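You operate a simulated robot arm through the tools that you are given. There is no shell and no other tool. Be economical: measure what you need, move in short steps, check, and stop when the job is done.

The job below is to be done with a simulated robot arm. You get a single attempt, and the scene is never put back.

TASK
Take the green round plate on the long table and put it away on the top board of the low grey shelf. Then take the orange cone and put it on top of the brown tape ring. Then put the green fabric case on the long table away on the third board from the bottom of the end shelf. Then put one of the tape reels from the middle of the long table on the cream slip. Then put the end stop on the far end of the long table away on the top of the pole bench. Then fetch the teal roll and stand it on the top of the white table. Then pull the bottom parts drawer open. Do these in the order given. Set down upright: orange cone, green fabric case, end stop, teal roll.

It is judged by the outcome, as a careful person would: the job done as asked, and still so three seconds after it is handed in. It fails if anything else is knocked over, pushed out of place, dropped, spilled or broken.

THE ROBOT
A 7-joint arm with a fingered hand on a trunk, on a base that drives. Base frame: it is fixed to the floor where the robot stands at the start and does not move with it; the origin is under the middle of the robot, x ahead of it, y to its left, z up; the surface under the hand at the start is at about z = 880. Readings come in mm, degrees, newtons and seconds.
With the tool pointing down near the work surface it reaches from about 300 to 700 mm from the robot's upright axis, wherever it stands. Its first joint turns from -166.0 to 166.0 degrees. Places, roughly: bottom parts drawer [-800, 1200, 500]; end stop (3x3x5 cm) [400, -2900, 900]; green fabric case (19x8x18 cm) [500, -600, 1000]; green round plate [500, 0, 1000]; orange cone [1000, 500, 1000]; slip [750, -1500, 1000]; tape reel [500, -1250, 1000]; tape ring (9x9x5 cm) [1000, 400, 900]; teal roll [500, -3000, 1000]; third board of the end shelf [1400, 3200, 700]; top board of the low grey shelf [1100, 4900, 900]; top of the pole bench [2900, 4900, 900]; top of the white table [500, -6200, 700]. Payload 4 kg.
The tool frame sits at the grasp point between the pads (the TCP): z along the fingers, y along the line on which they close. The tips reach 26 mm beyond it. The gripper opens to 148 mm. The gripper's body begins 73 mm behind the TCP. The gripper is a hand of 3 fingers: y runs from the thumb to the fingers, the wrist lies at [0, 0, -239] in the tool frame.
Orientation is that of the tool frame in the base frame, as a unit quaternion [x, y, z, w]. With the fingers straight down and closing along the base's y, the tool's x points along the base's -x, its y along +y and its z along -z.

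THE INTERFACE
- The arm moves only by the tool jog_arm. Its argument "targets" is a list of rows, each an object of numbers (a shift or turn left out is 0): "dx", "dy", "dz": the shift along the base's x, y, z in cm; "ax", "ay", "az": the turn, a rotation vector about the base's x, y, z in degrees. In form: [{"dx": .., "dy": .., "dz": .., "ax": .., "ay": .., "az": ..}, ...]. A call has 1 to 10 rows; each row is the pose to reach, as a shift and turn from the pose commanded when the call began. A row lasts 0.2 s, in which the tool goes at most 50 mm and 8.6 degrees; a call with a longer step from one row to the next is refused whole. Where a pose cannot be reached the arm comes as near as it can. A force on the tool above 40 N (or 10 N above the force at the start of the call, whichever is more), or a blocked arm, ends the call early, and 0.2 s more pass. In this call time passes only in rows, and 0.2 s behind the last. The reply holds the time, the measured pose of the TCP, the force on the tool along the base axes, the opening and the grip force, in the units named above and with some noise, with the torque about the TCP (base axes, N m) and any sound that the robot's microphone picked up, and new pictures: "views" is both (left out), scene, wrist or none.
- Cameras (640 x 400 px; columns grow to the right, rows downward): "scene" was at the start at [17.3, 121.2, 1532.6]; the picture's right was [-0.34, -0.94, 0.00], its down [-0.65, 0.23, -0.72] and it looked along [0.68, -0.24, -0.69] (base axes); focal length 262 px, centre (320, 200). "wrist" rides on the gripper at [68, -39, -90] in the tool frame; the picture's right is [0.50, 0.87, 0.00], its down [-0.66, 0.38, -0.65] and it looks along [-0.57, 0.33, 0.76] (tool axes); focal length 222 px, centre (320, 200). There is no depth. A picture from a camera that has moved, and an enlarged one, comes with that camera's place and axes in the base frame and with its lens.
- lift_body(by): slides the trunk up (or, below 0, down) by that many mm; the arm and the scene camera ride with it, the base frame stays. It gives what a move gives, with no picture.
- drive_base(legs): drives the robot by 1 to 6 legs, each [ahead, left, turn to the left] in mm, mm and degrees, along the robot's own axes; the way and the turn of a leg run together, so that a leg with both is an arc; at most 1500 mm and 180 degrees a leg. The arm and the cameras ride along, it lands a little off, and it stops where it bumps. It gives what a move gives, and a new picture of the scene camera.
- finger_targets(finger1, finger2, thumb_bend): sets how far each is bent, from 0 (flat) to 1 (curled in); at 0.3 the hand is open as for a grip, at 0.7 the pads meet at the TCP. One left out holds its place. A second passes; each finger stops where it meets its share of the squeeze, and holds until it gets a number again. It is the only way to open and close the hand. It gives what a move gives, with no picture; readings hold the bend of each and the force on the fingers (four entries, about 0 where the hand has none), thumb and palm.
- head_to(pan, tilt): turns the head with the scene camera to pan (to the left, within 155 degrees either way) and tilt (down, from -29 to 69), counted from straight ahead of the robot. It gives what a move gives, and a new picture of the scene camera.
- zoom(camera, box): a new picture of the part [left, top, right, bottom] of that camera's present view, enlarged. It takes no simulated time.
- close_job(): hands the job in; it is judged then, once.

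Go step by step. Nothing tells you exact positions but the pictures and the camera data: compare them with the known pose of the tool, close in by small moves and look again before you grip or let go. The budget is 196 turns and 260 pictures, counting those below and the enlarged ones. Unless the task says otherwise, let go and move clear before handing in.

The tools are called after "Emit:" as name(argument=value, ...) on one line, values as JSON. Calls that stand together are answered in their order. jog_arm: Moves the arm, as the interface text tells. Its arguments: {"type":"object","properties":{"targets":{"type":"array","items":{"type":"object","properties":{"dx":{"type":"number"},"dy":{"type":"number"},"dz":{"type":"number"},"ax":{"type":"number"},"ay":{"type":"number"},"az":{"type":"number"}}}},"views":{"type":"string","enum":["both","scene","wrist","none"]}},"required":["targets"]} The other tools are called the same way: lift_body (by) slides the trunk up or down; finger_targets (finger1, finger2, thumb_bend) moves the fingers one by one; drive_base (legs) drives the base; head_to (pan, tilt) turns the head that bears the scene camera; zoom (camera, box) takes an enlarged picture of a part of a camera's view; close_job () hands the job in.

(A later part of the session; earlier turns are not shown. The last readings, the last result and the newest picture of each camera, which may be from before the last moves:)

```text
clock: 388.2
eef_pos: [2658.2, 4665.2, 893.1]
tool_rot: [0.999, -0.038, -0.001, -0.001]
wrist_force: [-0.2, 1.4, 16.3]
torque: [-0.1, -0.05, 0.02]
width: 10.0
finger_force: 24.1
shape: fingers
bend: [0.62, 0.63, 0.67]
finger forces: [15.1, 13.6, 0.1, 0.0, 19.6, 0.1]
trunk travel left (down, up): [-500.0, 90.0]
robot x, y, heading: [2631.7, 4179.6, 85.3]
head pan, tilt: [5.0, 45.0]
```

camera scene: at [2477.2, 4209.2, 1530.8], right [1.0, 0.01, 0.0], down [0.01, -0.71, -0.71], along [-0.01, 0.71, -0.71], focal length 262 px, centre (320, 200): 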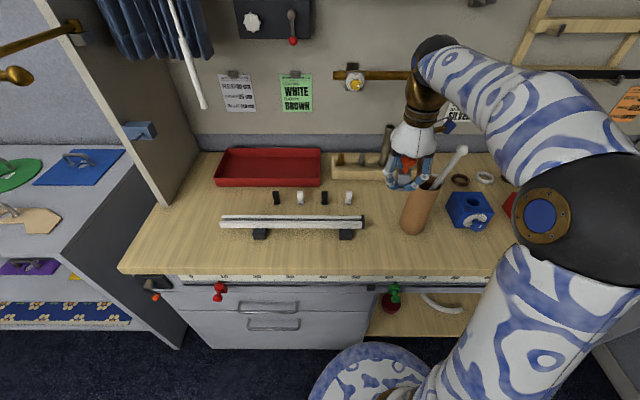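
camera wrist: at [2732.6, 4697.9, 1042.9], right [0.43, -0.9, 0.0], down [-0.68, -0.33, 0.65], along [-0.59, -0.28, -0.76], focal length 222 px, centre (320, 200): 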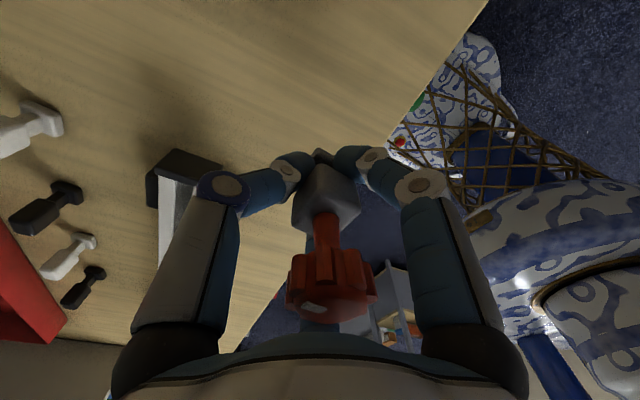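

Emit:
jog_arm(targets=[{"dz": 0.2}], views="none")

Emit:
finger_targets(finger1=0.59, finger2=0.59, thumb_bend=0.62)

Emit:
finger_targets(finger1=0.48, finger2=0.48, thumb_bend=0.5)

Emit:
zoom(camera="wrist", box=[160, 60, 480, 340])

```text
clock: 388.6
eef_pos: [2658.4, 4665.2, 894.1]
tool_rot: [0.999, -0.037, -0.001, 0.0]
wrist_force: [-0.2, 2.9, 8.7]
torque: [-0.03, -0.06, 0.0]
width: 9.9
finger_force: 22.1
shape: fingers
bend: [0.62, 0.63, 0.67]
finger forces: [13.5, 12.3, 0.1, 0.0, 19.1, 0.0]
trunk travel left (down, up): [-500.0, 90.0]
robot x, y, heading: [2636.2, 4179.6, 85.2]
head pan, tilt: [5.0, 45.0]
```

```text
clock: 389.6
eef_pos: [2658.5, 4663.6, 893.9]
tool_rot: [0.999, -0.038, -0.001, 0.0]
wrist_force: [0.1, 0.1, -0.3]
torque: [-0.01, -0.02, 0.0]
width: 27.5
finger_force: 0.1
shape: fingers
bend: [0.59, 0.59, 0.62]
finger forces: [0.0, 0.1, 0.0, 0.0, 0.0, 0.0]
trunk travel left (down, up): [-500.0, 90.0]
robot x, y, heading: [2631.5, 4177.3, 85.3]
head pan, tilt: [5.0, 45.0]
```

```text
clock: 390.6
eef_pos: [2659.2, 4664.5, 894.3]
tool_rot: [0.999, -0.037, -0.001, 0.0]
wrist_force: [-0.9, 0.2, 4.7]
torque: [-0.01, -0.11, -0.01]
width: 64.0
finger_force: 2.6
shape: fingers
bend: [0.49, 0.48, 0.5]
finger forces: [3.0, 0.3, 0.0, 0.1, 1.0, 0.1]
trunk travel left (down, up): [-500.0, 90.0]
robot x, y, heading: [2633.4, 4179.0, 85.3]
head pan, tilt: [5.0, 45.0]
```

```text
1.43 times, centred on (320, 200) of wrist
camera zoom: at [2729.8, 4698.6, 984.9], right [0.43, -0.9, 0.0], down [-0.68, -0.33, 0.65], along [-0.59, -0.28, -0.76], focal length 317 px, centre (320, 200)
```

zoom: 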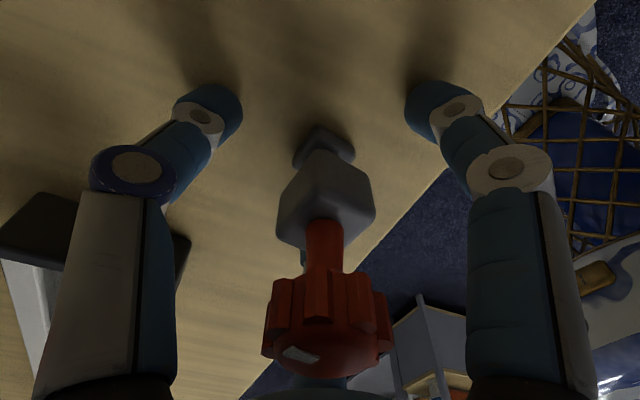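

It stands upright, free of the fingers. I rise straight up and verify.

Emit:
jog_arm(targets=[{"dz": 1.5}, {"dz": 4}, {"dz": 8}, {"dz": 12}, {"dz": 16}, {"dz": 20}, {"dz": 24}, {"dz": 27}], views="none")

Emit:
zoom(camera="scene", box=[300, 140, 480, 260])

```text
clock: 392.4
eef_pos: [2656.3, 4663.8, 1161.1]
tool_rot: [0.999, -0.037, -0.001, 0.0]
wrist_force: [0.9, -0.2, 0.4]
torque: [-0.03, 0.03, 0.01]
width: 64.8
finger_force: 0.0
shape: fingers
bend: [0.48, 0.48, 0.5]
finger forces: [0.0, 0.0, 0.1, 0.1, 0.0, 0.0]
trunk travel left (down, up): [-500.0, 90.0]
robot x, y, heading: [2636.1, 4176.2, 85.3]
head pan, tilt: [5.0, 45.0]
```

```text
3.33 times, centred on (390, 200) of scene
camera zoom: at [2476.6, 4209.1, 1530.7], right [1.0, 0.01, 0.0], down [0.01, -0.71, -0.71], along [-0.01, 0.71, -0.71], focal length 872 px, centre (87, 200)
```

zoom: 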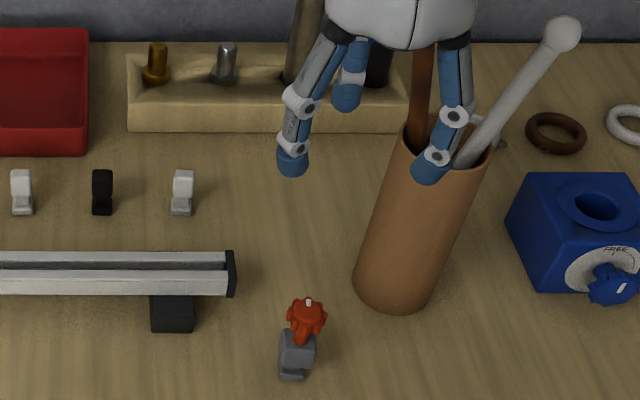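

The end stop stands upright on the pole bench. Next the teal roll: I drive all the way back to the far end of the long table.

Emit:
drive_base(legs=[[-1330, 0, 0], [-1300, 0, 0], [0, 0, -85.3], [-1200, 0, 0], [-1250, 0, 0]])

Emit:
finger_targets(finger1=0.3, finger2=0.3, thumb_bend=0.3)

```text
clock: 420.4
eef_pos: [470.4, 1577.4, 1159.7]
tool_rot: [0.712, -0.702, -0.001, 0.0]
wrist_force: [-0.1, 0.6, -0.5]
torque: [0.0, -0.04, 0.03]
width: 65.0
finger_force: 0.2
shape: fingers
bend: [0.48, 0.48, 0.5]
finger forces: [0.0, 0.1, 0.0, 0.0, 0.1, 0.0]
trunk travel left (down, up): [-500.0, 90.0]
robot x, y, heading: [-15.8, 1558.0, 0.5]
head pan, tilt: [5.0, 45.0]
camera scene: at [2.1, 1713.4, 1530.8], right [0.1, -1.0, 0.0], down [-0.7, -0.07, -0.71], along [0.7, 0.07, -0.71], focal length 262 px, centre (320, 200)
```

scene: 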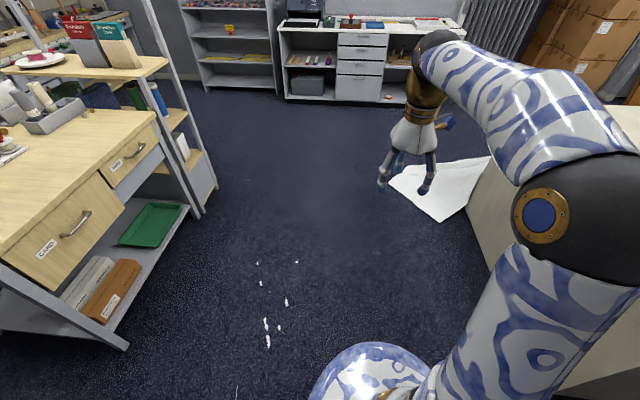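

```text
clock: 421.4
eef_pos: [471.4, 1577.5, 1160.3]
tool_rot: [0.712, -0.702, 0.0, 0.0]
wrist_force: [-0.8, 0.7, 1.0]
torque: [-0.02, 0.01, 0.02]
width: 126.3
finger_force: 0.1
shape: fingers
bend: [0.3, 0.3, 0.3]
finger forces: [0.0, 0.0, 0.0, 0.0, 0.0, 0.0]
trunk travel left (down, up): [-500.0, 90.0]
robot x, y, heading: [-18.4, 1558.5, 0.7]
head pan, tilt: [5.0, 45.0]
```

Emit:
drive_base(legs=[[-20, -1500, -0.5], [-20, -1500, 0], [0, -1480, 0]])

Emit:
head_to(pan=-15, tilt=50)

```text
refused: leg 1 is longer than a leg can be; nothing moved
```

```text
clock: 422.3
eef_pos: [470.3, 1576.7, 1161.1]
tool_rot: [0.713, -0.702, -0.001, -0.001]
wrist_force: [0.0, -0.1, -0.2]
torque: [0.02, 0.04, -0.02]
width: 126.4
finger_force: 0.0
shape: fingers
bend: [0.3, 0.3, 0.3]
finger forces: [0.0, 0.1, 0.0, 0.1, 0.0, 0.0]
trunk travel left (down, up): [-500.0, 90.0]
robot x, y, heading: [-15.0, 1559.2, 0.6]
head pan, tilt: [-15.0, 50.0]
camera scene: at [-4.1, 1686.4, 1523.9], right [-0.25, -0.97, 0.0], down [-0.74, 0.19, -0.64], along [0.62, -0.16, -0.77], focal length 262 px, centre (320, 200)
```

scene: 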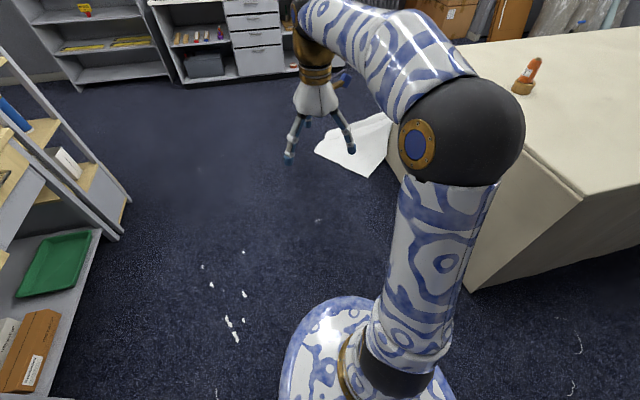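

Emit:
drive_base(legs=[[-20, -1480, -0.5], [-20, -1480, 0], [0, -1480, 0]])

Emit:
jog_arm(targets=[{"dz": 1}], views="wrist")

```text
clock: 443.7
eef_pos: [409.3, -2904.9, 1160.8]
tool_rot: [0.713, -0.701, 0.0, -0.001]
wrist_force: [0.5, -0.2, -0.6]
torque: [0.0, 0.01, 0.0]
width: 126.6
finger_force: 0.0
shape: fingers
bend: [0.3, 0.3, 0.3]
finger forces: [0.0, 0.0, 0.0, 0.0, 0.0, 0.0]
trunk travel left (down, up): [-500.0, 90.0]
robot x, y, heading: [-79.7, -2923.6, 0.6]
head pan, tilt: [-15.0, 50.0]
camera scene: at [-65.0, -2795.2, 1523.8], right [-0.25, -0.97, 0.0], down [-0.74, 0.19, -0.64], along [0.62, -0.16, -0.77], focal length 262 px, centre (320, 200)
```

scene: 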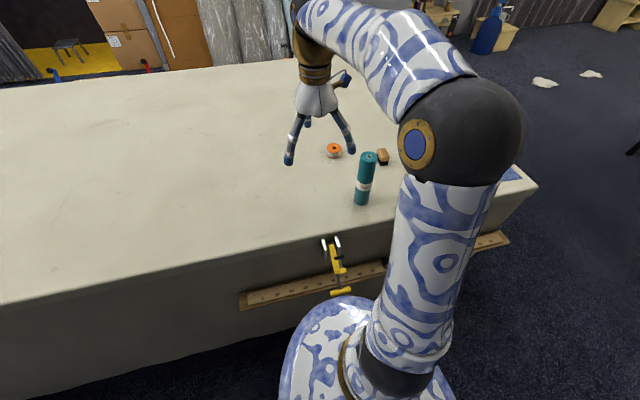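

```text
clock: 444.1
eef_pos: [409.5, -2904.1, 1170.7]
tool_rot: [0.713, -0.701, -0.001, -0.001]
wrist_force: [0.5, 0.0, 0.0]
torque: [0.02, 0.01, 0.02]
width: 126.3
finger_force: 0.0
shape: fingers
bend: [0.3, 0.3, 0.3]
finger forces: [0.0, 0.0, 0.0, 0.1, 0.1, 0.0]
trunk travel left (down, up): [-500.0, 90.0]
robot x, y, heading: [-78.1, -2923.3, 0.7]
head pan, tilt: [-15.0, 50.0]
camera wrist: at [451.3, -2970.7, 1261.3], right [-0.86, -0.51, 0.0], down [-0.39, 0.65, 0.65], along [-0.34, 0.56, -0.76], focal length 222 px, centre (320, 200)
```

wrist: 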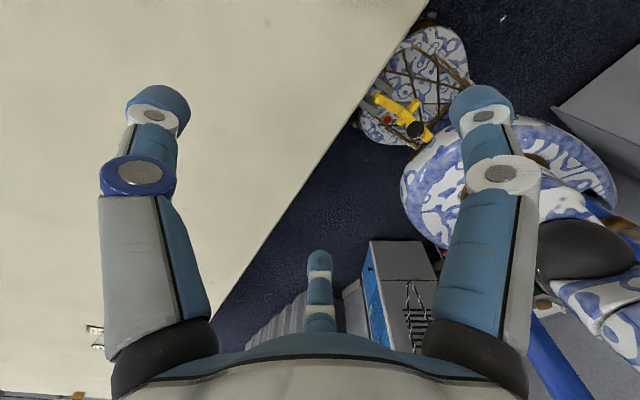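

The roll: centre ≈ (426, −3054), top z ≈ 1058. I move above it for a closer look.

Emit:
jog_arm(targets=[{"dx": 0.5, "dy": -4}, {"dx": 1, "dy": -8}, {"dx": 1.6, "dy": -12}, {"dx": 1.6, "dy": -15}], views="wrist")

Emit:
zoom(camera="scene", box=[300, 100, 428, 220])

```text
clock: 445.1
eef_pos: [426.7, -3056.8, 1172.7]
tool_rot: [0.713, -0.701, -0.001, 0.0]
wrist_force: [-0.8, -0.2, 0.2]
torque: [0.01, 0.01, 0.04]
width: 126.6
finger_force: 0.1
shape: fingers
bend: [0.3, 0.3, 0.3]
finger forces: [0.0, 0.1, 0.0, 0.0, 0.0, 0.1]
trunk travel left (down, up): [-500.0, 90.0]
robot x, y, heading: [-76.0, -2924.5, 0.6]
head pan, tilt: [-15.0, 50.0]
camera wrist: at [467.1, -3122.6, 1262.7], right [-0.86, -0.51, 0.0], down [-0.39, 0.65, 0.65], along [-0.34, 0.56, -0.76], focal length 222 px, centre (320, 200)
```

wrist: 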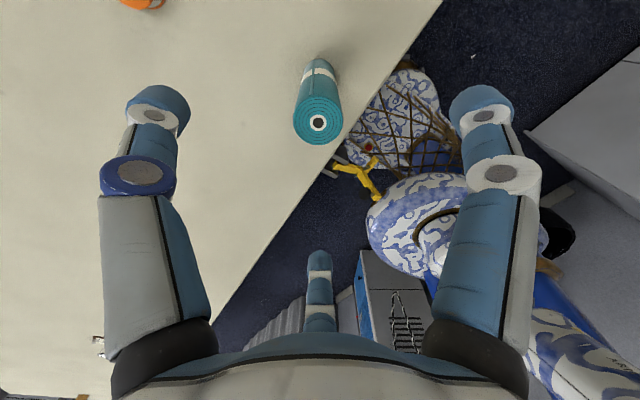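

```text
3.33 times, centred on (364, 160) of scene
camera zoom: at [-65.0, -2795.7, 1523.9], right [-0.25, -0.97, 0.0], down [-0.74, 0.19, -0.64], along [0.62, -0.16, -0.77], focal length 872 px, centre (173, 333)
```

zoom: 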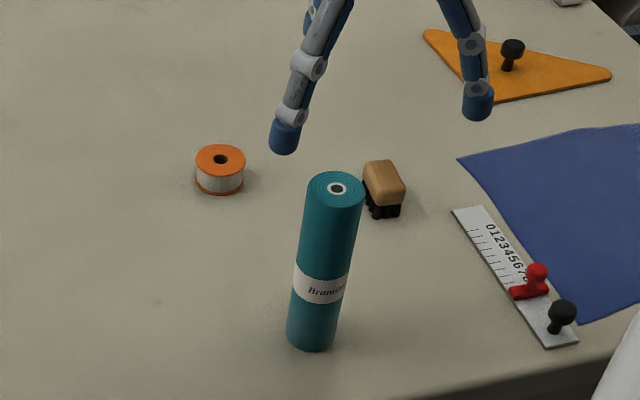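

Centred over it. I descend to grip the upper part of the roll.

Emit:
jog_arm(targets=[{"dx": 0.1, "dz": -4}, {"dx": 0.1, "dz": -8}, {"dx": 0.1, "dz": -12}, {"dx": 0.1, "dz": -15.5}], views="wrist")

```text
clock: 446.1
eef_pos: [425.8, -3054.4, 1016.4]
tool_rot: [0.713, -0.701, -0.001, -0.001]
wrist_force: [-0.4, 0.7, 0.5]
torque: [0.02, -0.01, 0.02]
width: 126.7
finger_force: 0.1
shape: fingers
bend: [0.3, 0.3, 0.3]
finger forces: [0.0, 0.0, 0.2, 0.1, 0.0, 0.0]
trunk travel left (down, up): [-500.0, 90.0]
robot x, y, heading: [-78.7, -2922.9, 0.5]
head pan, tilt: [-15.0, 50.0]
camera wrist: at [467.6, -3120.9, 1106.7], right [-0.86, -0.51, 0.0], down [-0.39, 0.65, 0.65], along [-0.34, 0.56, -0.76], focal length 222 px, centre (320, 200)
```

wrist: 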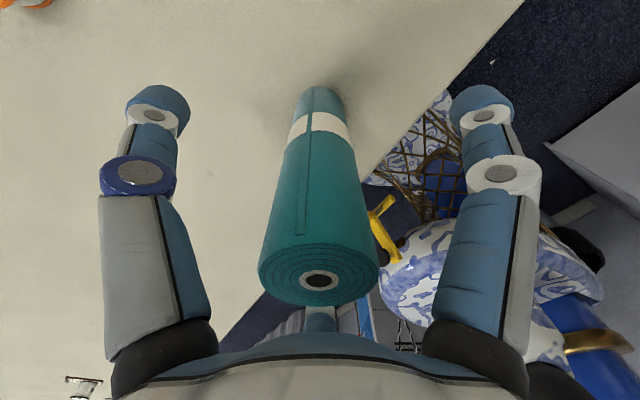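

Emit:
finger_targets(finger1=0.7, finger2=0.7, thumb_bend=0.7)

Emit:
jog_arm(targets=[{"dz": 1}, {"dz": 3}, {"dz": 6}, {"dz": 9}, {"dz": 12}], views="both")

```text
clock: 447.1
eef_pos: [426.3, -3053.9, 1015.8]
tool_rot: [0.713, -0.701, -0.001, -0.001]
wrist_force: [0.1, 0.3, 0.2]
torque: [0.02, -0.02, 0.03]
width: 33.6
finger_force: 16.3
shape: fingers
bend: [0.58, 0.58, 0.62]
finger forces: [10.3, 10.2, 0.0, 0.0, 12.7, 0.0]
trunk travel left (down, up): [-500.0, 90.0]
robot x, y, heading: [-80.4, -2924.1, 0.9]
head pan, tilt: [-15.0, 50.0]
```

```text
clock: 448.3
eef_pos: [425.8, -3054.7, 1134.8]
tool_rot: [0.713, -0.701, 0.0, 0.0]
wrist_force: [-0.1, -0.1, -1.4]
torque: [0.02, 0.03, -0.02]
width: 33.9
finger_force: 17.0
shape: fingers
bend: [0.58, 0.58, 0.62]
finger forces: [10.1, 10.3, 0.0, 0.1, 12.7, 0.1]
trunk travel left (down, up): [-500.0, 90.0]
robot x, y, heading: [-76.9, -2923.5, 0.7]
head pan, tilt: [-15.0, 50.0]
camera scene: at [-64.9, -2795.2, 1523.8], right [-0.25, -0.97, 0.0], down [-0.74, 0.19, -0.64], along [0.62, -0.16, -0.77], focal length 262 px, centre (320, 200)
camera wrist: at [467.3, -3121.4, 1226.1], right [-0.86, -0.51, 0.0], down [-0.39, 0.65, 0.65], along [-0.34, 0.56, -0.76], focal length 222 px, centre (320, 200)
```

scene: 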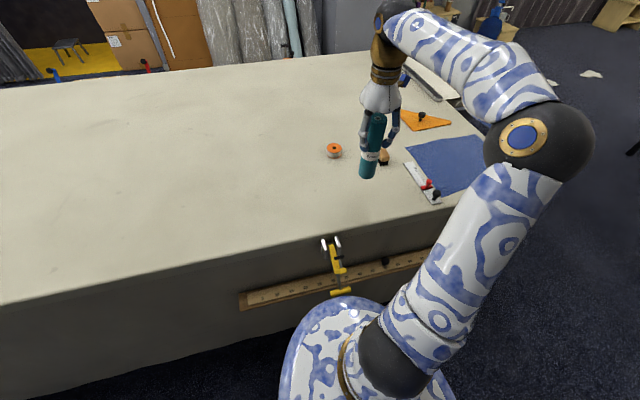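
wrist: 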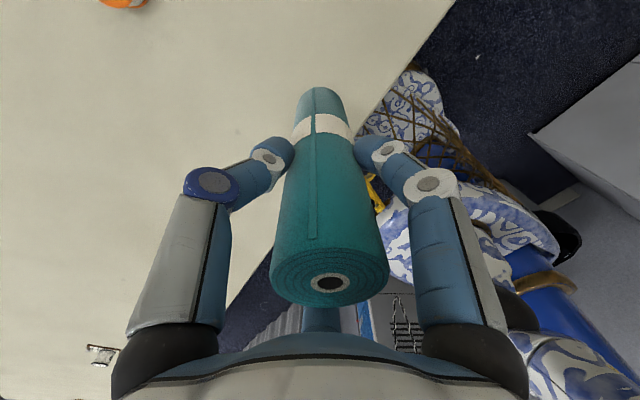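

The roll is held. I drive south past the table's end toward the white table and look.

Emit:
drive_base(legs=[[-20, -1400, 0], [0, 0, -90], [450, 330, 0]])

Emit:
head_to(pan=20, tilt=30)

```text
clock: 461.9
eef_pos: [123.1, -5289.0, 1134.5]
tool_rot: [-0.015, 1.0, 0.001, 0.0]
wrist_force: [-0.8, 0.4, -1.0]
torque: [0.03, -0.03, -0.01]
width: 33.9
finger_force: 16.1
shape: fingers
bend: [0.58, 0.58, 0.62]
finger forces: [10.0, 9.8, 0.1, 0.0, 12.4, 0.1]
trunk travel left (down, up): [-500.0, 90.0]
robot x, y, heading: [249.5, -4782.0, -88.5]
head pan, tilt: [-15.0, 50.0]
camera scene: at [378.9, -4798.0, 1523.8], right [-0.97, 0.23, 0.0], down [0.18, 0.74, -0.64], along [-0.15, -0.62, -0.77], focal length 262 px, centre (320, 200)
```

scene: 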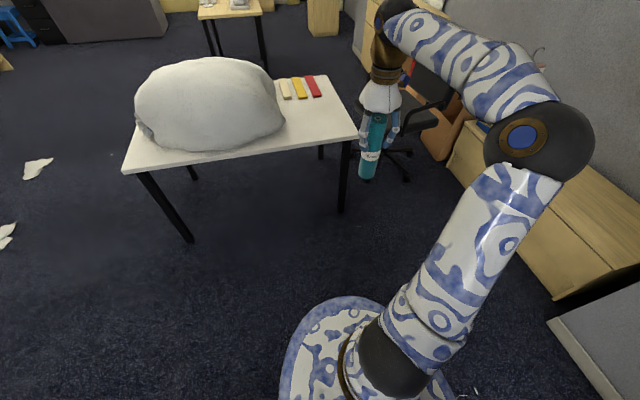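

```text
clock: 462.9
eef_pos: [121.5, -5290.7, 1135.4]
tool_rot: [-0.015, 1.0, 0.0, 0.0]
wrist_force: [-0.6, -0.1, -1.4]
torque: [0.0, 0.0, 0.01]
width: 33.6
finger_force: 16.4
shape: fingers
bend: [0.58, 0.58, 0.62]
finger forces: [9.9, 9.7, 0.0, 0.0, 12.3, 0.0]
trunk travel left (down, up): [-500.0, 90.0]
robot x, y, heading: [250.1, -4784.2, -88.5]
head pan, tilt: [20.0, 30.0]
camera scene: at [429.8, -4807.2, 1553.3], right [-0.93, -0.36, 0.0], down [-0.18, 0.47, -0.87], along [0.32, -0.81, -0.5], focal length 262 px, centre (320, 200)
```

scene: 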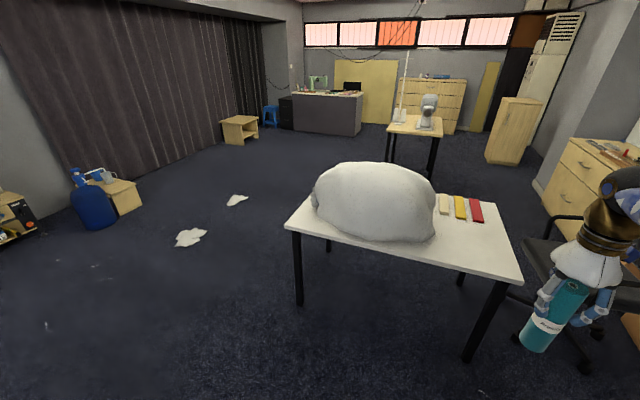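

The white table: top z ≈ 730, front edge y ≈ −5788, free area around (110, −5930). I drive up so the roll hovers over it.

Emit:
drive_base(legs=[[635, -25, 0]])

Emit:
head_to(pan=10, tilt=45)

```text
clock: 466.5
eef_pos: [110.9, -5931.3, 1136.4]
tool_rot: [-0.013, 1.0, 0.001, 0.0]
wrist_force: [0.3, 0.5, -2.4]
torque: [0.02, 0.0, 0.03]
width: 33.5
finger_force: 16.7
shape: fingers
bend: [0.58, 0.58, 0.62]
finger forces: [10.1, 9.8, 0.0, 0.1, 12.4, 0.1]
trunk travel left (down, up): [-500.0, 90.0]
robot x, y, heading: [235.7, -5427.9, -88.8]
head pan, tilt: [20.0, 30.0]
camera scene: at [419.2, -5450.2, 1553.4], right [-0.93, -0.36, 0.0], down [-0.18, 0.47, -0.87], along [0.31, -0.81, -0.5], focal length 262 px, centre (320, 200)
```

scene: 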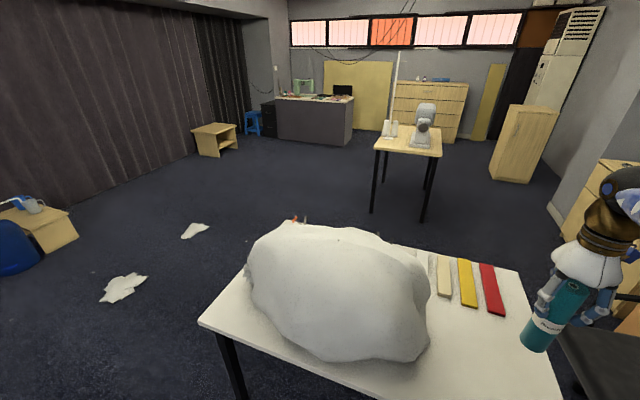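

```text
clock: 467.3
eef_pos: [110.6, -5930.3, 1134.6]
tool_rot: [-0.012, 1.0, 0.0, 0.001]
wrist_force: [0.2, -0.1, -1.7]
torque: [0.0, 0.03, -0.03]
width: 33.7
finger_force: 16.0
shape: fingers
bend: [0.58, 0.58, 0.62]
finger forces: [10.0, 9.8, 0.1, 0.1, 12.3, 0.0]
trunk travel left (down, up): [-500.0, 90.0]
robot x, y, heading: [237.4, -5428.4, -88.8]
head pan, tilt: [10.0, 45.0]
camera scene: at [402.3, -5445.4, 1530.8], right [-0.98, -0.2, 0.0], down [-0.14, 0.69, -0.71], along [0.14, -0.69, -0.71], focal length 262 px, centre (320, 200)
```

scene: 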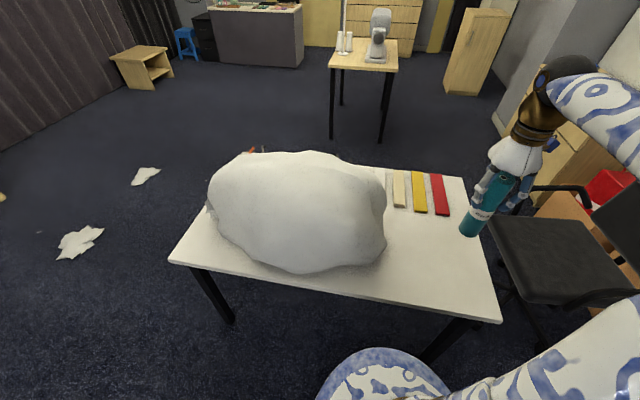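

The spot is clear on all sides. I lower the roll toward the table top.

Emit:
jog_arm(targets=[{"dy": -0.5, "dz": -4}, {"dy": -1, "dz": -8}, {"dy": -1.5, "dz": -12}, {"dy": -2, "dz": -16}, {"dy": -2, "dz": -19}, {"dy": -2, "dz": -21.5}, {"dy": -2, "dz": -23.5}], views="scene")

Emit:
zoom(camera="scene", box=[380, 160, 540, 320])

```text
clock: 468.9
eef_pos: [110.7, -5951.8, 899.1]
tool_rot: [-0.013, 1.0, 0.0, 0.0]
wrist_force: [-0.6, -0.3, -1.9]
torque: [0.03, 0.02, -0.02]
width: 33.8
finger_force: 16.3
shape: fingers
bend: [0.58, 0.58, 0.62]
finger forces: [10.2, 9.8, 0.0, 0.0, 12.4, 0.1]
trunk travel left (down, up): [-500.0, 90.0]
robot x, y, heading: [238.6, -5428.8, -88.8]
head pan, tilt: [10.0, 45.0]
camera scene: at [402.2, -5445.6, 1530.8], right [-0.98, -0.19, 0.0], down [-0.14, 0.69, -0.71], along [0.14, -0.69, -0.71], focal length 262 px, centre (320, 200)
```

scene: 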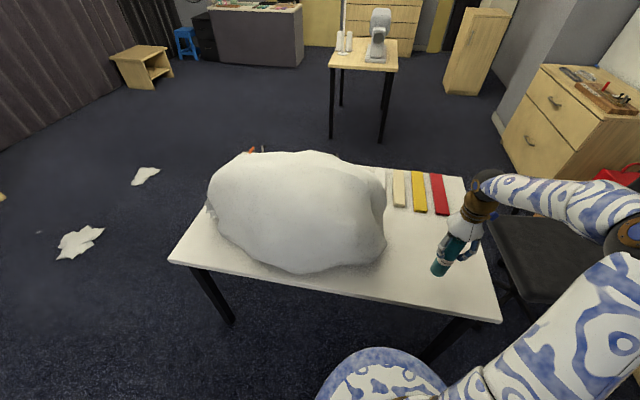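

```text
2.50 times, centred on (460, 240) of scene
camera zoom: at [402.2, -5445.6, 1530.8], right [-0.98, -0.19, 0.0], down [-0.14, 0.69, -0.71], along [0.14, -0.69, -0.71], focal length 654 px, centre (-30, 100)
```

zoom: 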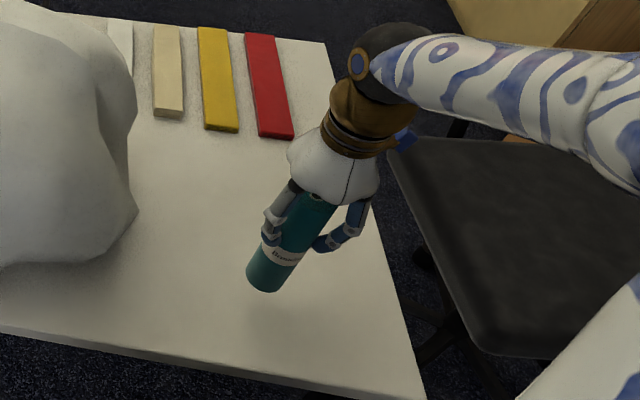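

The roll hangs plumb. I lower the last bit to contact.

Emit:
jog_arm(targets=[{"dz": -1.2}, {"dz": -2}, {"dz": -2.6}, {"dz": -3.2}, {"dz": -3.8}], views="none")

```text
clock: 470.1
eef_pos: [110.1, -5952.4, 861.6]
tool_rot: [-0.013, 1.0, 0.0, 0.001]
wrist_force: [-0.6, -0.3, -2.0]
torque: [-0.01, 0.0, -0.03]
width: 33.6
finger_force: 16.0
shape: fingers
bend: [0.58, 0.58, 0.62]
finger forces: [10.1, 9.8, 0.0, 0.0, 12.4, 0.0]
trunk travel left (down, up): [-500.0, 90.0]
robot x, y, heading: [234.8, -5426.0, -88.9]
head pan, tilt: [10.0, 45.0]
```

Emit:
jog_arm(targets=[{"dz": -0.6}, {"dz": -1.2}, {"dz": -1.8}, {"dz": -2.4}], views="none")

Emit:
zoom(camera="scene", box=[400, 180, 520, 300])

```text
clock: 471.1
eef_pos: [111.3, -5950.7, 837.0]
tool_rot: [-0.013, 1.0, 0.0, 0.001]
wrist_force: [-0.2, 0.2, -1.5]
torque: [0.0, 0.01, 0.0]
width: 33.7
finger_force: 16.3
shape: fingers
bend: [0.58, 0.58, 0.62]
finger forces: [10.3, 9.7, 0.1, 0.0, 12.4, 0.0]
trunk travel left (down, up): [-500.0, 90.0]
robot x, y, heading: [234.2, -5426.3, -88.9]
head pan, tilt: [10.0, 45.0]
```

```text
3.33 times, centred on (460, 240) of scene
camera zoom: at [402.3, -5445.5, 1530.8], right [-0.98, -0.19, 0.0], down [-0.14, 0.69, -0.71], along [0.14, -0.69, -0.71], focal length 872 px, centre (-147, 67)
```

zoom: 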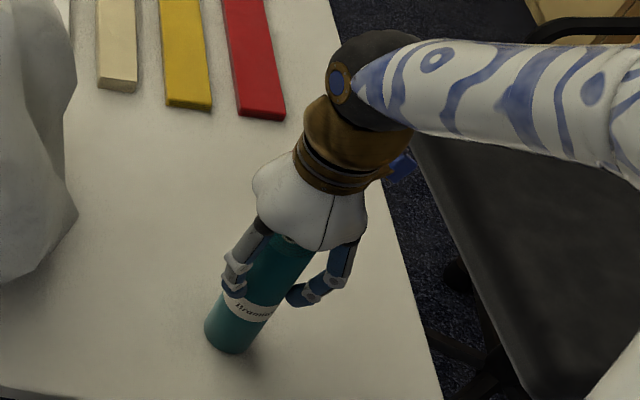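

Emit:
jog_arm(targets=[{"dz": -0.5}, {"dz": -1.0}, {"dz": -1.5}, {"dz": -2.0}, {"dz": -2.5}, {"dz": -3.0}], views="none")

```text
clock: 472.5
eef_pos: [111.7, -5951.3, 808.3]
tool_rot: [-0.013, 1.0, -0.001, 0.0]
wrist_force: [-0.3, -2.8, 18.2]
torque: [0.02, 0.01, 0.0]
width: 28.5
finger_force: 17.9
shape: fingers
bend: [0.57, 0.58, 0.66]
finger forces: [12.8, 11.6, 0.1, 0.0, 11.7, 0.0]
trunk travel left (down, up): [-500.0, 90.0]
robot x, y, heading: [236.2, -5427.9, -88.9]
head pan, tilt: [10.0, 45.0]
```

Contact. I ease up slightly and check that it stands square.

Emit:
jog_arm(targets=[{"dz": 0.3}], views="none")

Emit:
zoom(camera="scene", box=[400, 180, 520, 300])

```text
clock: 472.9
eef_pos: [111.5, -5949.9, 809.5]
tool_rot: [-0.013, 1.0, 0.003, 0.0]
wrist_force: [0.9, -0.6, 0.6]
torque: [-0.02, -0.03, 0.03]
width: 28.5
finger_force: 14.8
shape: fingers
bend: [0.57, 0.58, 0.66]
finger forces: [11.3, 9.9, 0.0, 0.1, 8.6, 0.0]
trunk travel left (down, up): [-500.0, 90.0]
robot x, y, heading: [237.9, -5431.2, -88.8]
head pan, tilt: [10.0, 45.0]
```

```text
3.33 times, centred on (460, 240) of scene
camera zoom: at [402.4, -5445.3, 1530.4], right [-0.98, -0.19, 0.0], down [-0.14, 0.69, -0.71], along [0.14, -0.69, -0.71], focal length 872 px, centre (-147, 67)
```

zoom: 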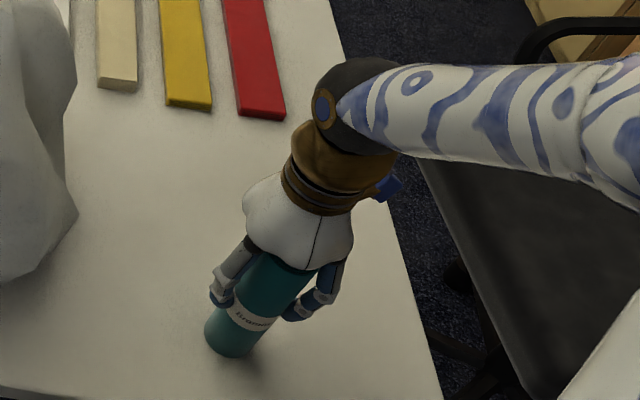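

The roll already stands on the table (the hand slid down it a little). I let go gently and rise.

Emit:
finger_targets(finger1=0.52, finger2=0.53, thumb_bend=0.6)

Emit:
finger_targets(finger1=0.3, finger2=0.3, thumb_bend=0.3)

Emit:
jog_arm(targets=[{"dz": 1}, {"dz": 4}, {"dz": 8}, {"dz": 12}, {"dz": 16}, {"dz": 20}, {"dz": 24}, {"dz": 28}, {"dz": 32}], views="wrist")

Emit:
zoom(camera="scene", box=[380, 160, 540, 320])

```text
clock: 473.9
eef_pos: [111.2, -5951.5, 810.1]
tool_rot: [-0.013, 1.0, 0.0, 0.001]
wrist_force: [0.9, 0.2, -0.7]
torque: [0.01, 0.01, 0.01]
width: 42.3
finger_force: 0.0
shape: fingers
bend: [0.52, 0.53, 0.6]
finger forces: [0.0, 0.1, 0.0, 0.0, 0.1, 0.0]
trunk travel left (down, up): [-500.0, 90.0]
robot x, y, heading: [237.5, -5429.3, -88.8]
head pan, tilt: [10.0, 45.0]
```

```text
clock: 474.9
eef_pos: [110.6, -5950.9, 810.6]
tool_rot: [-0.013, 1.0, 0.0, 0.0]
wrist_force: [-0.4, -0.1, -0.5]
torque: [0.0, 0.0, 0.01]
width: 126.3
finger_force: 0.2
shape: fingers
bend: [0.3, 0.3, 0.3]
finger forces: [0.1, 0.0, 0.0, 0.1, 0.1, 0.0]
trunk travel left (down, up): [-500.0, 90.0]
robot x, y, heading: [234.7, -5425.6, -88.8]
head pan, tilt: [10.0, 45.0]
```

```text
clock: 476.9
eef_pos: [112.2, -5950.6, 1129.7]
tool_rot: [-0.013, 1.0, 0.0, 0.001]
wrist_force: [1.0, -0.5, 0.4]
torque: [0.01, 0.0, 0.0]
width: 126.7
finger_force: 0.0
shape: fingers
bend: [0.3, 0.3, 0.3]
finger forces: [0.0, 0.0, 0.0, 0.0, 0.0, 0.0]
trunk travel left (down, up): [-500.0, 90.0]
robot x, y, heading: [239.4, -5428.0, -88.9]
head pan, tilt: [10.0, 45.0]
camera wrist: at [46.0, -5990.7, 1220.4], right [-0.52, 0.85, 0.0], down [0.64, 0.4, 0.65], along [0.56, 0.34, -0.76], focal length 222 px, centre (320, 200)
```

wrist: 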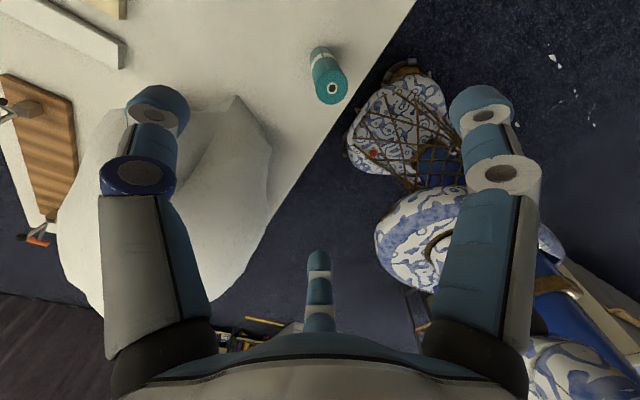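

```text
2.50 times, centred on (460, 240) of scene
camera zoom: at [402.3, -5445.3, 1530.7], right [-0.98, -0.19, 0.0], down [-0.14, 0.69, -0.71], along [0.14, -0.69, -0.71], focal length 654 px, centre (-30, 100)
```

zoom: 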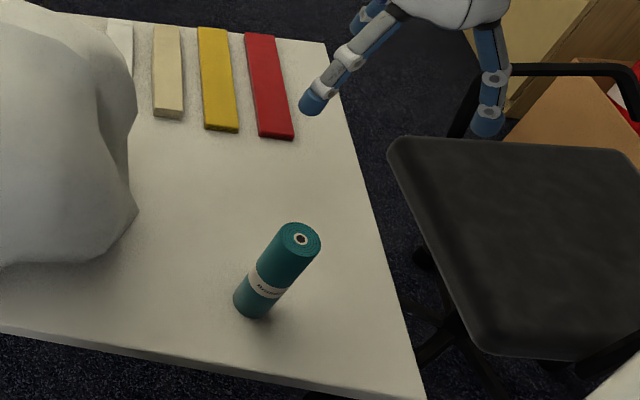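

The roll stands on the white table. Last task: the bottom parts drawer. I drive back up the aisle to it.

Emit:
jog_arm(targets=[{"dz": 3, "dy": 3}, {"dz": 6, "dy": 6}], views="none")

Emit:
drive_base(legs=[[-1300, -310, -1.1], [-1480, 0, 0], [-1480, 0, 0], [-1480, 0, 0]])

```text
clock: 477.5
eef_pos: [111.8, -5890.0, 1189.7]
tool_rot: [-0.013, 1.0, 0.0, 0.001]
wrist_force: [0.2, -0.7, 0.0]
torque: [0.0, 0.03, -0.02]
width: 127.0
finger_force: 0.1
shape: fingers
bend: [0.3, 0.3, 0.3]
finger forces: [0.0, 0.1, 0.1, 0.1, 0.0, 0.1]
trunk travel left (down, up): [-500.0, 90.0]
robot x, y, heading: [237.9, -5429.1, -88.6]
head pan, tilt: [10.0, 45.0]
```

```text
clock: 505.1
eef_pos: [-155.9, -120.5, 1189.5]
tool_rot: [0.009, 1.0, 0.001, 0.001]
wrist_force: [-0.4, 0.6, 0.6]
torque: [0.01, 0.02, -0.01]
width: 126.7
finger_force: 0.1
shape: fingers
bend: [0.3, 0.3, 0.3]
finger forces: [0.0, 0.0, 0.1, 0.0, 0.0, 0.0]
trunk travel left (down, up): [-500.0, 90.0]
robot x, y, heading: [-10.3, 340.7, -91.5]
head pan, tilt: [10.0, 45.0]
camera scene: at [154.1, 310.2, 1530.8], right [-0.99, -0.15, 0.0], down [-0.11, 0.7, -0.71], along [0.11, -0.7, -0.71], focal length 262 px, centre (320, 200)
```

scene: 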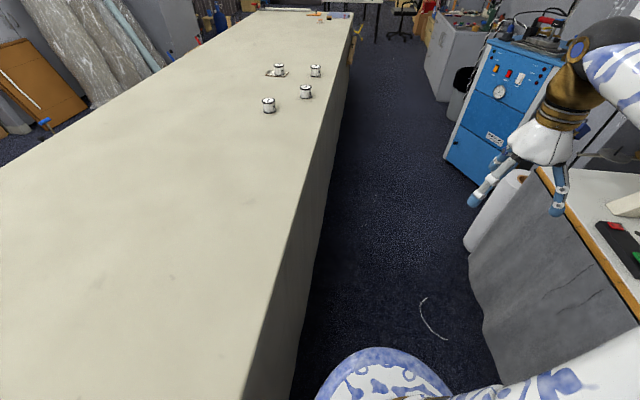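

Emit:
drive_base(legs=[[-900, 100, 0], [0, 0, -88.5]])

Emit:
head_to(pan=10, tilt=35)

```text
clock: 513.7
eef_pos: [-348.0, 1377.1, 1189.7]
tool_rot: [0.714, 0.7, 0.0, 0.0]
wrist_force: [0.4, 0.1, 0.5]
torque: [0.01, -0.03, 0.0]
width: 126.8
finger_force: 0.1
shape: fingers
bend: [0.3, 0.3, 0.3]
finger forces: [0.0, 0.1, 0.0, 0.0, 0.1, 0.0]
trunk travel left (down, up): [-500.0, 90.0]
robot x, y, heading: [104.1, 1232.8, 178.6]
head pan, tilt: [10.0, 45.0]
camera scene: at [83.7, 1063.7, 1530.8], right [-0.15, 0.99, 0.0], down [0.7, 0.11, -0.71], along [-0.7, -0.11, -0.71], focal length 262 px, centre (320, 200)
```

scene: 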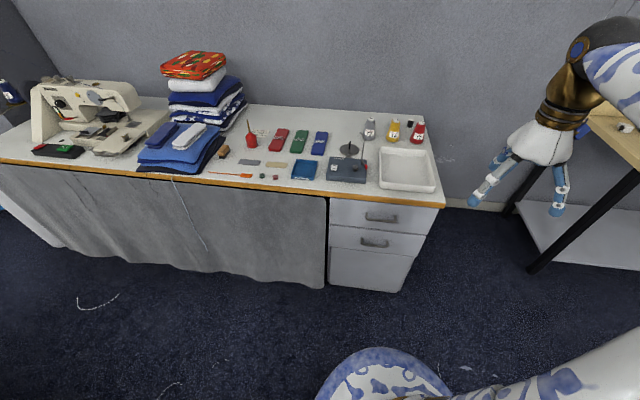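

```text
clock: 514.4
eef_pos: [-349.4, 1376.7, 1189.3]
tool_rot: [0.713, 0.701, -0.001, 0.001]
wrist_force: [-0.1, -0.2, -0.8]
torque: [-0.03, -0.01, -0.01]
width: 126.8
finger_force: 0.0
shape: fingers
bend: [0.3, 0.3, 0.3]
finger forces: [0.1, 0.1, 0.1, 0.0, 0.0, 0.0]
trunk travel left (down, up): [-500.0, 90.0]
robot x, y, heading: [108.3, 1230.4, 178.5]
head pan, tilt: [10.0, 35.0]
camera scene: at [77.0, 1062.7, 1545.5], right [-0.15, 0.99, 0.0], down [0.57, 0.09, -0.82], along [-0.81, -0.12, -0.57], focal length 262 px, centre (320, 200)
```

scene: 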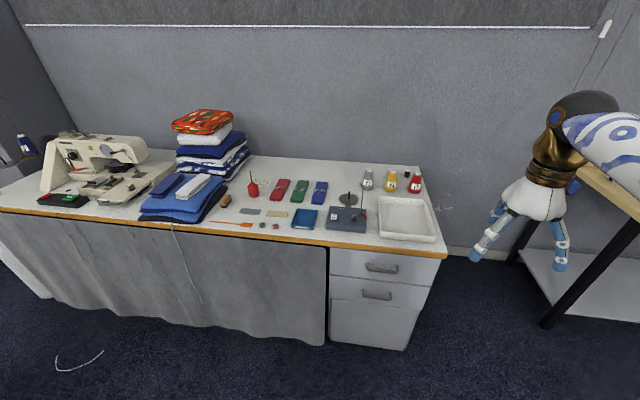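

Emit:
zoom(camera="scene", box=[310, 230, 460, 360])

```text
3.08 times, centred on (385, 295) of scene
camera zoom: at [77.0, 1062.7, 1545.5], right [-0.15, 0.99, 0.0], down [0.57, 0.09, -0.82], along [-0.81, -0.12, -0.57], focal length 805 px, centre (120, -92)
```

zoom: 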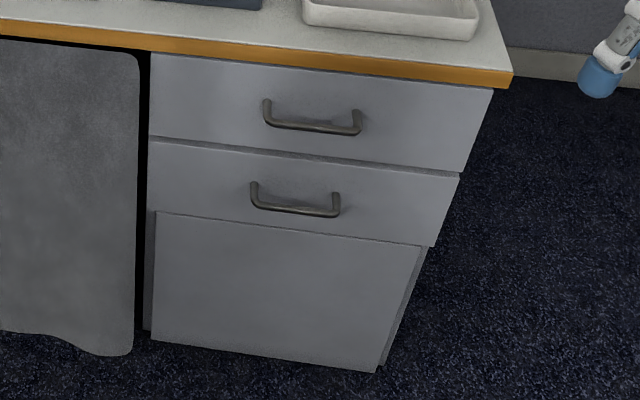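

The bottom drawer's handle is a horizontal bar at about (−664, 1214, 512). I'll take it with the hand level, thumb above and fingers below: pitch the hand forward, then roll it 90°.

Emit:
jog_arm(targets=[{"ay": 8.5, "dy": -1.6}, {"ay": 17, "dy": -3.2}, {"ay": 25.5, "dy": -4.8}, {"ay": 34, "dy": -6.4}, {"ay": 42.5, "dy": -8}, {"ay": 51, "dy": -9.6}, {"ay": 59.5, "dy": -11.2}, {"ay": 68, "dy": -12.8}, {"ay": 76.5, "dy": -14.4}, {"ay": 85, "dy": -16}], views="none")

Emit:
jog_arm(targets=[{"ay": 5}], views="none")

Emit:
jog_arm(targets=[{"ax": 8.5}, {"ax": 17}, {"ax": 25.5}, {"ax": 34}, {"ax": 42.5}, {"ax": 51}, {"ax": 59.5}, {"ax": 68}, {"ax": 76.5}, {"ax": 85}], views="scene")

```text
clock: 516.6
eef_pos: [-378.5, 1212.6, 1219.9]
tool_rot: [0.526, 0.517, -0.483, -0.472]
wrist_force: [-0.4, 0.9, 0.5]
torque: [0.01, 0.04, 0.06]
width: 126.6
finger_force: 0.0
shape: fingers
bend: [0.3, 0.3, 0.3]
finger forces: [0.0, 0.1, 0.1, 0.0, 0.1, 0.1]
out of reach, approached as far as the arm can: row 9, 10
trunk travel left (down, up): [-500.0, 90.0]
robot x, y, heading: [109.5, 1228.9, 178.4]
head pan, tilt: [10.0, 35.0]
```

```text
clock: 517.0
eef_pos: [-390.1, 1213.6, 1229.6]
tool_rot: [-0.505, -0.495, 0.505, 0.495]
wrist_force: [-0.1, 0.5, 0.8]
torque: [0.04, 0.03, 0.0]
width: 126.8
finger_force: 0.2
shape: fingers
bend: [0.3, 0.3, 0.3]
finger forces: [0.0, 0.0, 0.0, 0.1, 0.0, 0.0]
out of reach, approached as far as the arm can: row 1
trunk travel left (down, up): [-500.0, 90.0]
robot x, y, heading: [110.9, 1231.9, 178.8]
head pan, tilt: [10.0, 35.0]
```

```text
clock: 519.2
eef_pos: [-390.6, 1213.0, 1229.8]
tool_rot: [0.036, 0.706, -0.038, -0.706]
wrist_force: [0.1, 0.5, 0.1]
torque: [0.0, 0.02, 0.0]
width: 126.9
finger_force: 0.0
shape: fingers
bend: [0.3, 0.3, 0.3]
finger forces: [0.0, 0.0, 0.0, 0.2, 0.0, 0.0]
trunk travel left (down, up): [-500.0, 90.0]
robot x, y, heading: [108.3, 1227.0, 178.6]
head pan, tilt: [10.0, 35.0]
camera scene: at [77.1, 1062.6, 1545.6], right [-0.15, 0.99, 0.0], down [0.57, 0.09, -0.82], along [-0.81, -0.12, -0.57], focal length 262 px, centre (320, 200)
```

scene: 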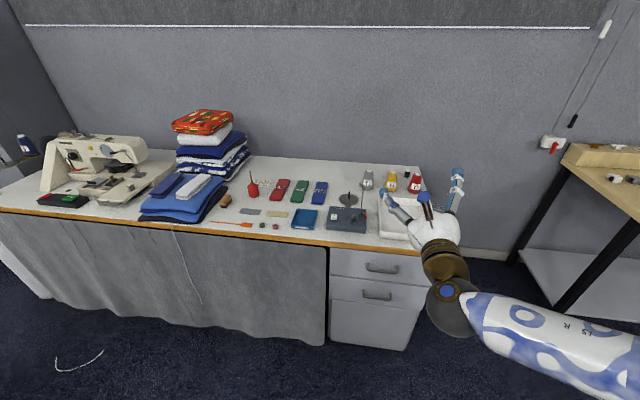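

The hand had already been yawed a quarter turn, so that roll was not needed; I undo it, then lower the trunk.

Emit:
jog_arm(targets=[{"ax": -8.5}, {"ax": -17}, {"ax": -25.5}, {"ax": -34}, {"ax": -42.5}, {"ax": -51}, {"ax": -59.5}, {"ax": -68}, {"ax": -76.5}, {"ax": -85}], views="none")

Emit:
lift_body(by=-470)

Emit:
head_to(pan=0, tilt=40)

```text
clock: 521.4
eef_pos: [-390.9, 1212.7, 1230.9]
tool_rot: [-0.505, -0.494, 0.506, 0.494]
wrist_force: [0.2, -0.4, -0.2]
torque: [-0.03, -0.01, 0.0]
width: 126.9
finger_force: 0.0
shape: fingers
bend: [0.3, 0.3, 0.3]
finger forces: [0.1, 0.1, 0.0, 0.0, 0.0, 0.1]
trunk travel left (down, up): [-500.0, 90.0]
robot x, y, heading: [107.8, 1228.3, 178.6]
head pan, tilt: [10.0, 35.0]
```

```text
refused: -470 is not a number from -400 to 400
```

```text
clock: 522.1
eef_pos: [-391.0, 1212.5, 1230.1]
tool_rot: [-0.504, -0.497, 0.505, 0.495]
wrist_force: [1.0, -0.9, 1.0]
torque: [-0.05, 0.05, 0.02]
width: 126.7
finger_force: 0.2
shape: fingers
bend: [0.3, 0.3, 0.3]
finger forces: [0.0, 0.0, 0.1, 0.0, 0.1, 0.1]
trunk travel left (down, up): [-500.0, 90.0]
robot x, y, heading: [107.0, 1235.7, 178.7]
head pan, tilt: [0.0, 40.0]
camera scene: at [79.1, 1077.9, 1538.0], right [0.02, 1.0, 0.0], down [0.64, -0.01, -0.77], along [-0.77, 0.02, -0.64], focal length 262 px, centre (320, 200)
```

scene: 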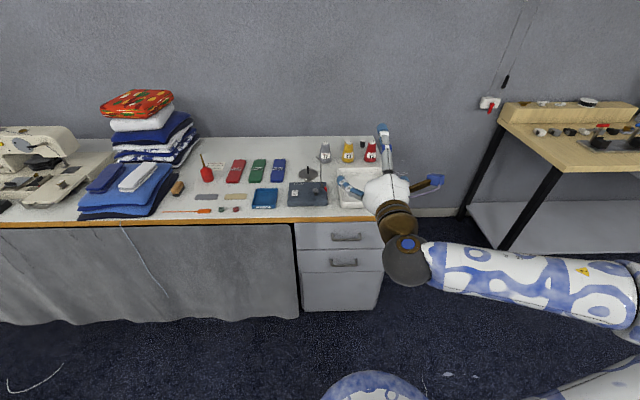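

Emit:
lift_body(by=-400)

Emit:
lift_body(by=-80)

Emit:
jog_arm(targets=[{"dz": -4}, {"dz": -8}, {"dz": -12}, {"dz": -16}, {"dz": -20}, {"dz": -23.8}], views="both")

```text
clock: 526.0
eef_pos: [-391.1, 1212.4, 830.1]
tool_rot: [-0.504, -0.496, 0.505, 0.494]
wrist_force: [-0.5, 1.1, -0.6]
torque: [-0.02, 0.0, -0.04]
width: 127.0
finger_force: 0.0
shape: fingers
bend: [0.3, 0.3, 0.3]
finger forces: [0.1, 0.0, 0.0, 0.1, 0.1, 0.1]
trunk travel left (down, up): [-100.0, 490.0]
robot x, y, heading: [108.0, 1231.5, 178.6]
head pan, tilt: [0.0, 40.0]
```

```text
clock: 527.1
eef_pos: [-391.2, 1212.5, 749.6]
tool_rot: [-0.504, -0.495, 0.505, 0.495]
wrist_force: [1.1, -0.9, 0.2]
torque: [0.01, 0.04, 0.02]
width: 126.9
finger_force: 0.0
shape: fingers
bend: [0.3, 0.3, 0.3]
finger forces: [0.0, 0.0, 0.0, 0.1, 0.0, 0.1]
trunk travel left (down, up): [-20.0, 570.0]
robot x, y, heading: [110.6, 1229.2, 178.8]
head pan, tilt: [0.0, 40.0]
```

```text
clock: 528.5
eef_pos: [-437.3, 1156.1, 617.1]
tool_rot: [0.506, 0.495, -0.505, -0.495]
wrist_force: [-0.6, 0.4, -0.3]
torque: [0.02, -0.01, -0.01]
width: 127.1
finger_force: 0.0
shape: fingers
bend: [0.3, 0.3, 0.3]
finger forces: [0.0, 0.0, 0.0, 0.0, 0.0, 0.1]
out of reach, approached as far as the arm can: row 1, 2, 3, 4, 5, 6
trunk travel left (down, up): [-20.0, 570.0]
robot x, y, heading: [107.4, 1231.9, 178.7]
head pan, tilt: [0.0, 40.0]
camera scene: at [79.1, 1078.3, 1058.0], right [0.02, 1.0, 0.0], down [0.64, -0.02, -0.77], along [-0.77, 0.02, -0.64], focal length 262 px, centre (320, 200)
camera wrist: at [-345.9, 1223.8, 656.3], right [0.0, 0.48, -0.88], down [0.65, -0.66, -0.37], along [-0.76, -0.57, -0.32], focal length 222 px, centre (320, 200)
```

scene: 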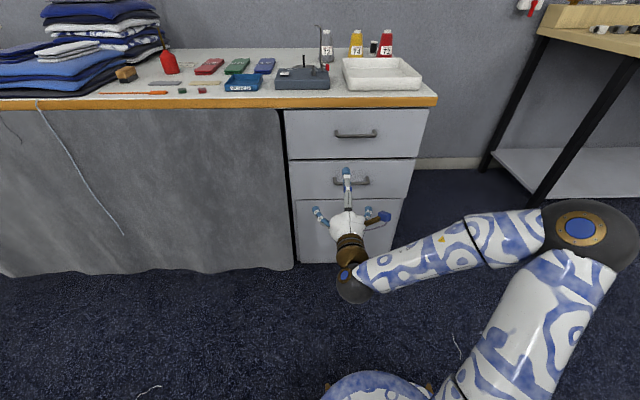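
wrist: 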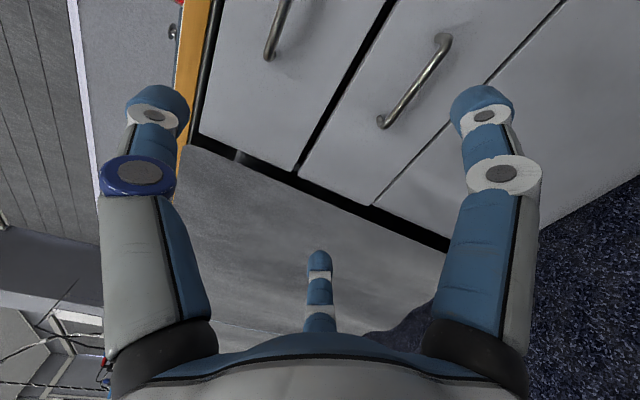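

The arm is cramped there; reaching further forward should free it. I test a forward step.

Emit:
jog_arm(targets=[{"dx": -4}, {"dx": -8}, {"dx": -12}], views="none")

```text
clock: 529.3
eef_pos: [-547.1, 1157.6, 635.1]
tool_rot: [0.506, 0.495, -0.503, -0.496]
wrist_force: [0.4, -0.1, 0.3]
torque: [0.01, -0.02, 0.01]
width: 126.9
finger_force: 0.1
shape: fingers
bend: [0.3, 0.3, 0.3]
finger forces: [0.1, 0.0, 0.0, 0.0, 0.0, 0.0]
out of reach, approached as far as the arm can: row 3
trunk travel left (down, up): [-20.0, 570.0]
robot x, y, heading: [110.4, 1232.1, 179.0]
head pan, tilt: [0.0, 40.0]
```

This roll limits the reach low down. I turn the hand to its natural roll (the one used for the case), drawing back a little, and will pinch the bar from above and below with the two fingers, thumb outside the bar's end.

Emit:
jog_arm(targets=[{"ax": -8.5, "dx": 1}, {"ax": -17, "dx": 2}, {"ax": -25.5, "dx": 3}, {"ax": -34, "dx": 4}, {"ax": -42.5, "dx": 5}, {"ax": -51, "dx": 5}, {"ax": -59.5, "dx": 5}, {"ax": -68, "dx": 5}, {"ax": -76.5, "dx": 5}, {"ax": -85, "dx": 5}], views="none")

Emit:
jog_arm(targets=[{"ax": -5, "dy": 3, "dz": -3}, {"ax": -5, "dy": 6, "dz": -6}, {"ax": -5, "dy": 8, "dz": -10}, {"ax": -5, "dy": 8, "dz": -12}], views="none")

```text
clock: 531.5
eef_pos: [-495.5, 1159.0, 635.5]
tool_rot: [-0.706, -0.023, 0.707, 0.024]
wrist_force: [-0.5, -0.5, -0.4]
torque: [0.0, 0.0, 0.02]
width: 126.8
finger_force: 0.0
shape: fingers
bend: [0.3, 0.3, 0.3]
finger forces: [0.1, 0.0, 0.1, 0.0, 0.0, 0.1]
trunk travel left (down, up): [-20.0, 570.0]
robot x, y, heading: [112.2, 1229.8, 178.9]
head pan, tilt: [0.0, 40.0]
```

```text
clock: 532.5
eef_pos: [-451.9, 1177.1, 631.5]
tool_rot: [-0.707, 0.008, 0.707, -0.006]
wrist_force: [0.5, -0.7, 0.0]
torque: [-0.03, -0.01, -0.01]
width: 127.0
finger_force: 0.0
shape: fingers
bend: [0.3, 0.3, 0.3]
finger forces: [0.0, 0.0, 0.1, 0.0, 0.0, 0.0]
out of reach, approached as far as the arm can: row 1, 2, 3, 4
trunk travel left (down, up): [-20.0, 570.0]
robot x, y, heading: [106.0, 1231.7, 178.9]
head pan, tilt: [0.0, 40.0]
```

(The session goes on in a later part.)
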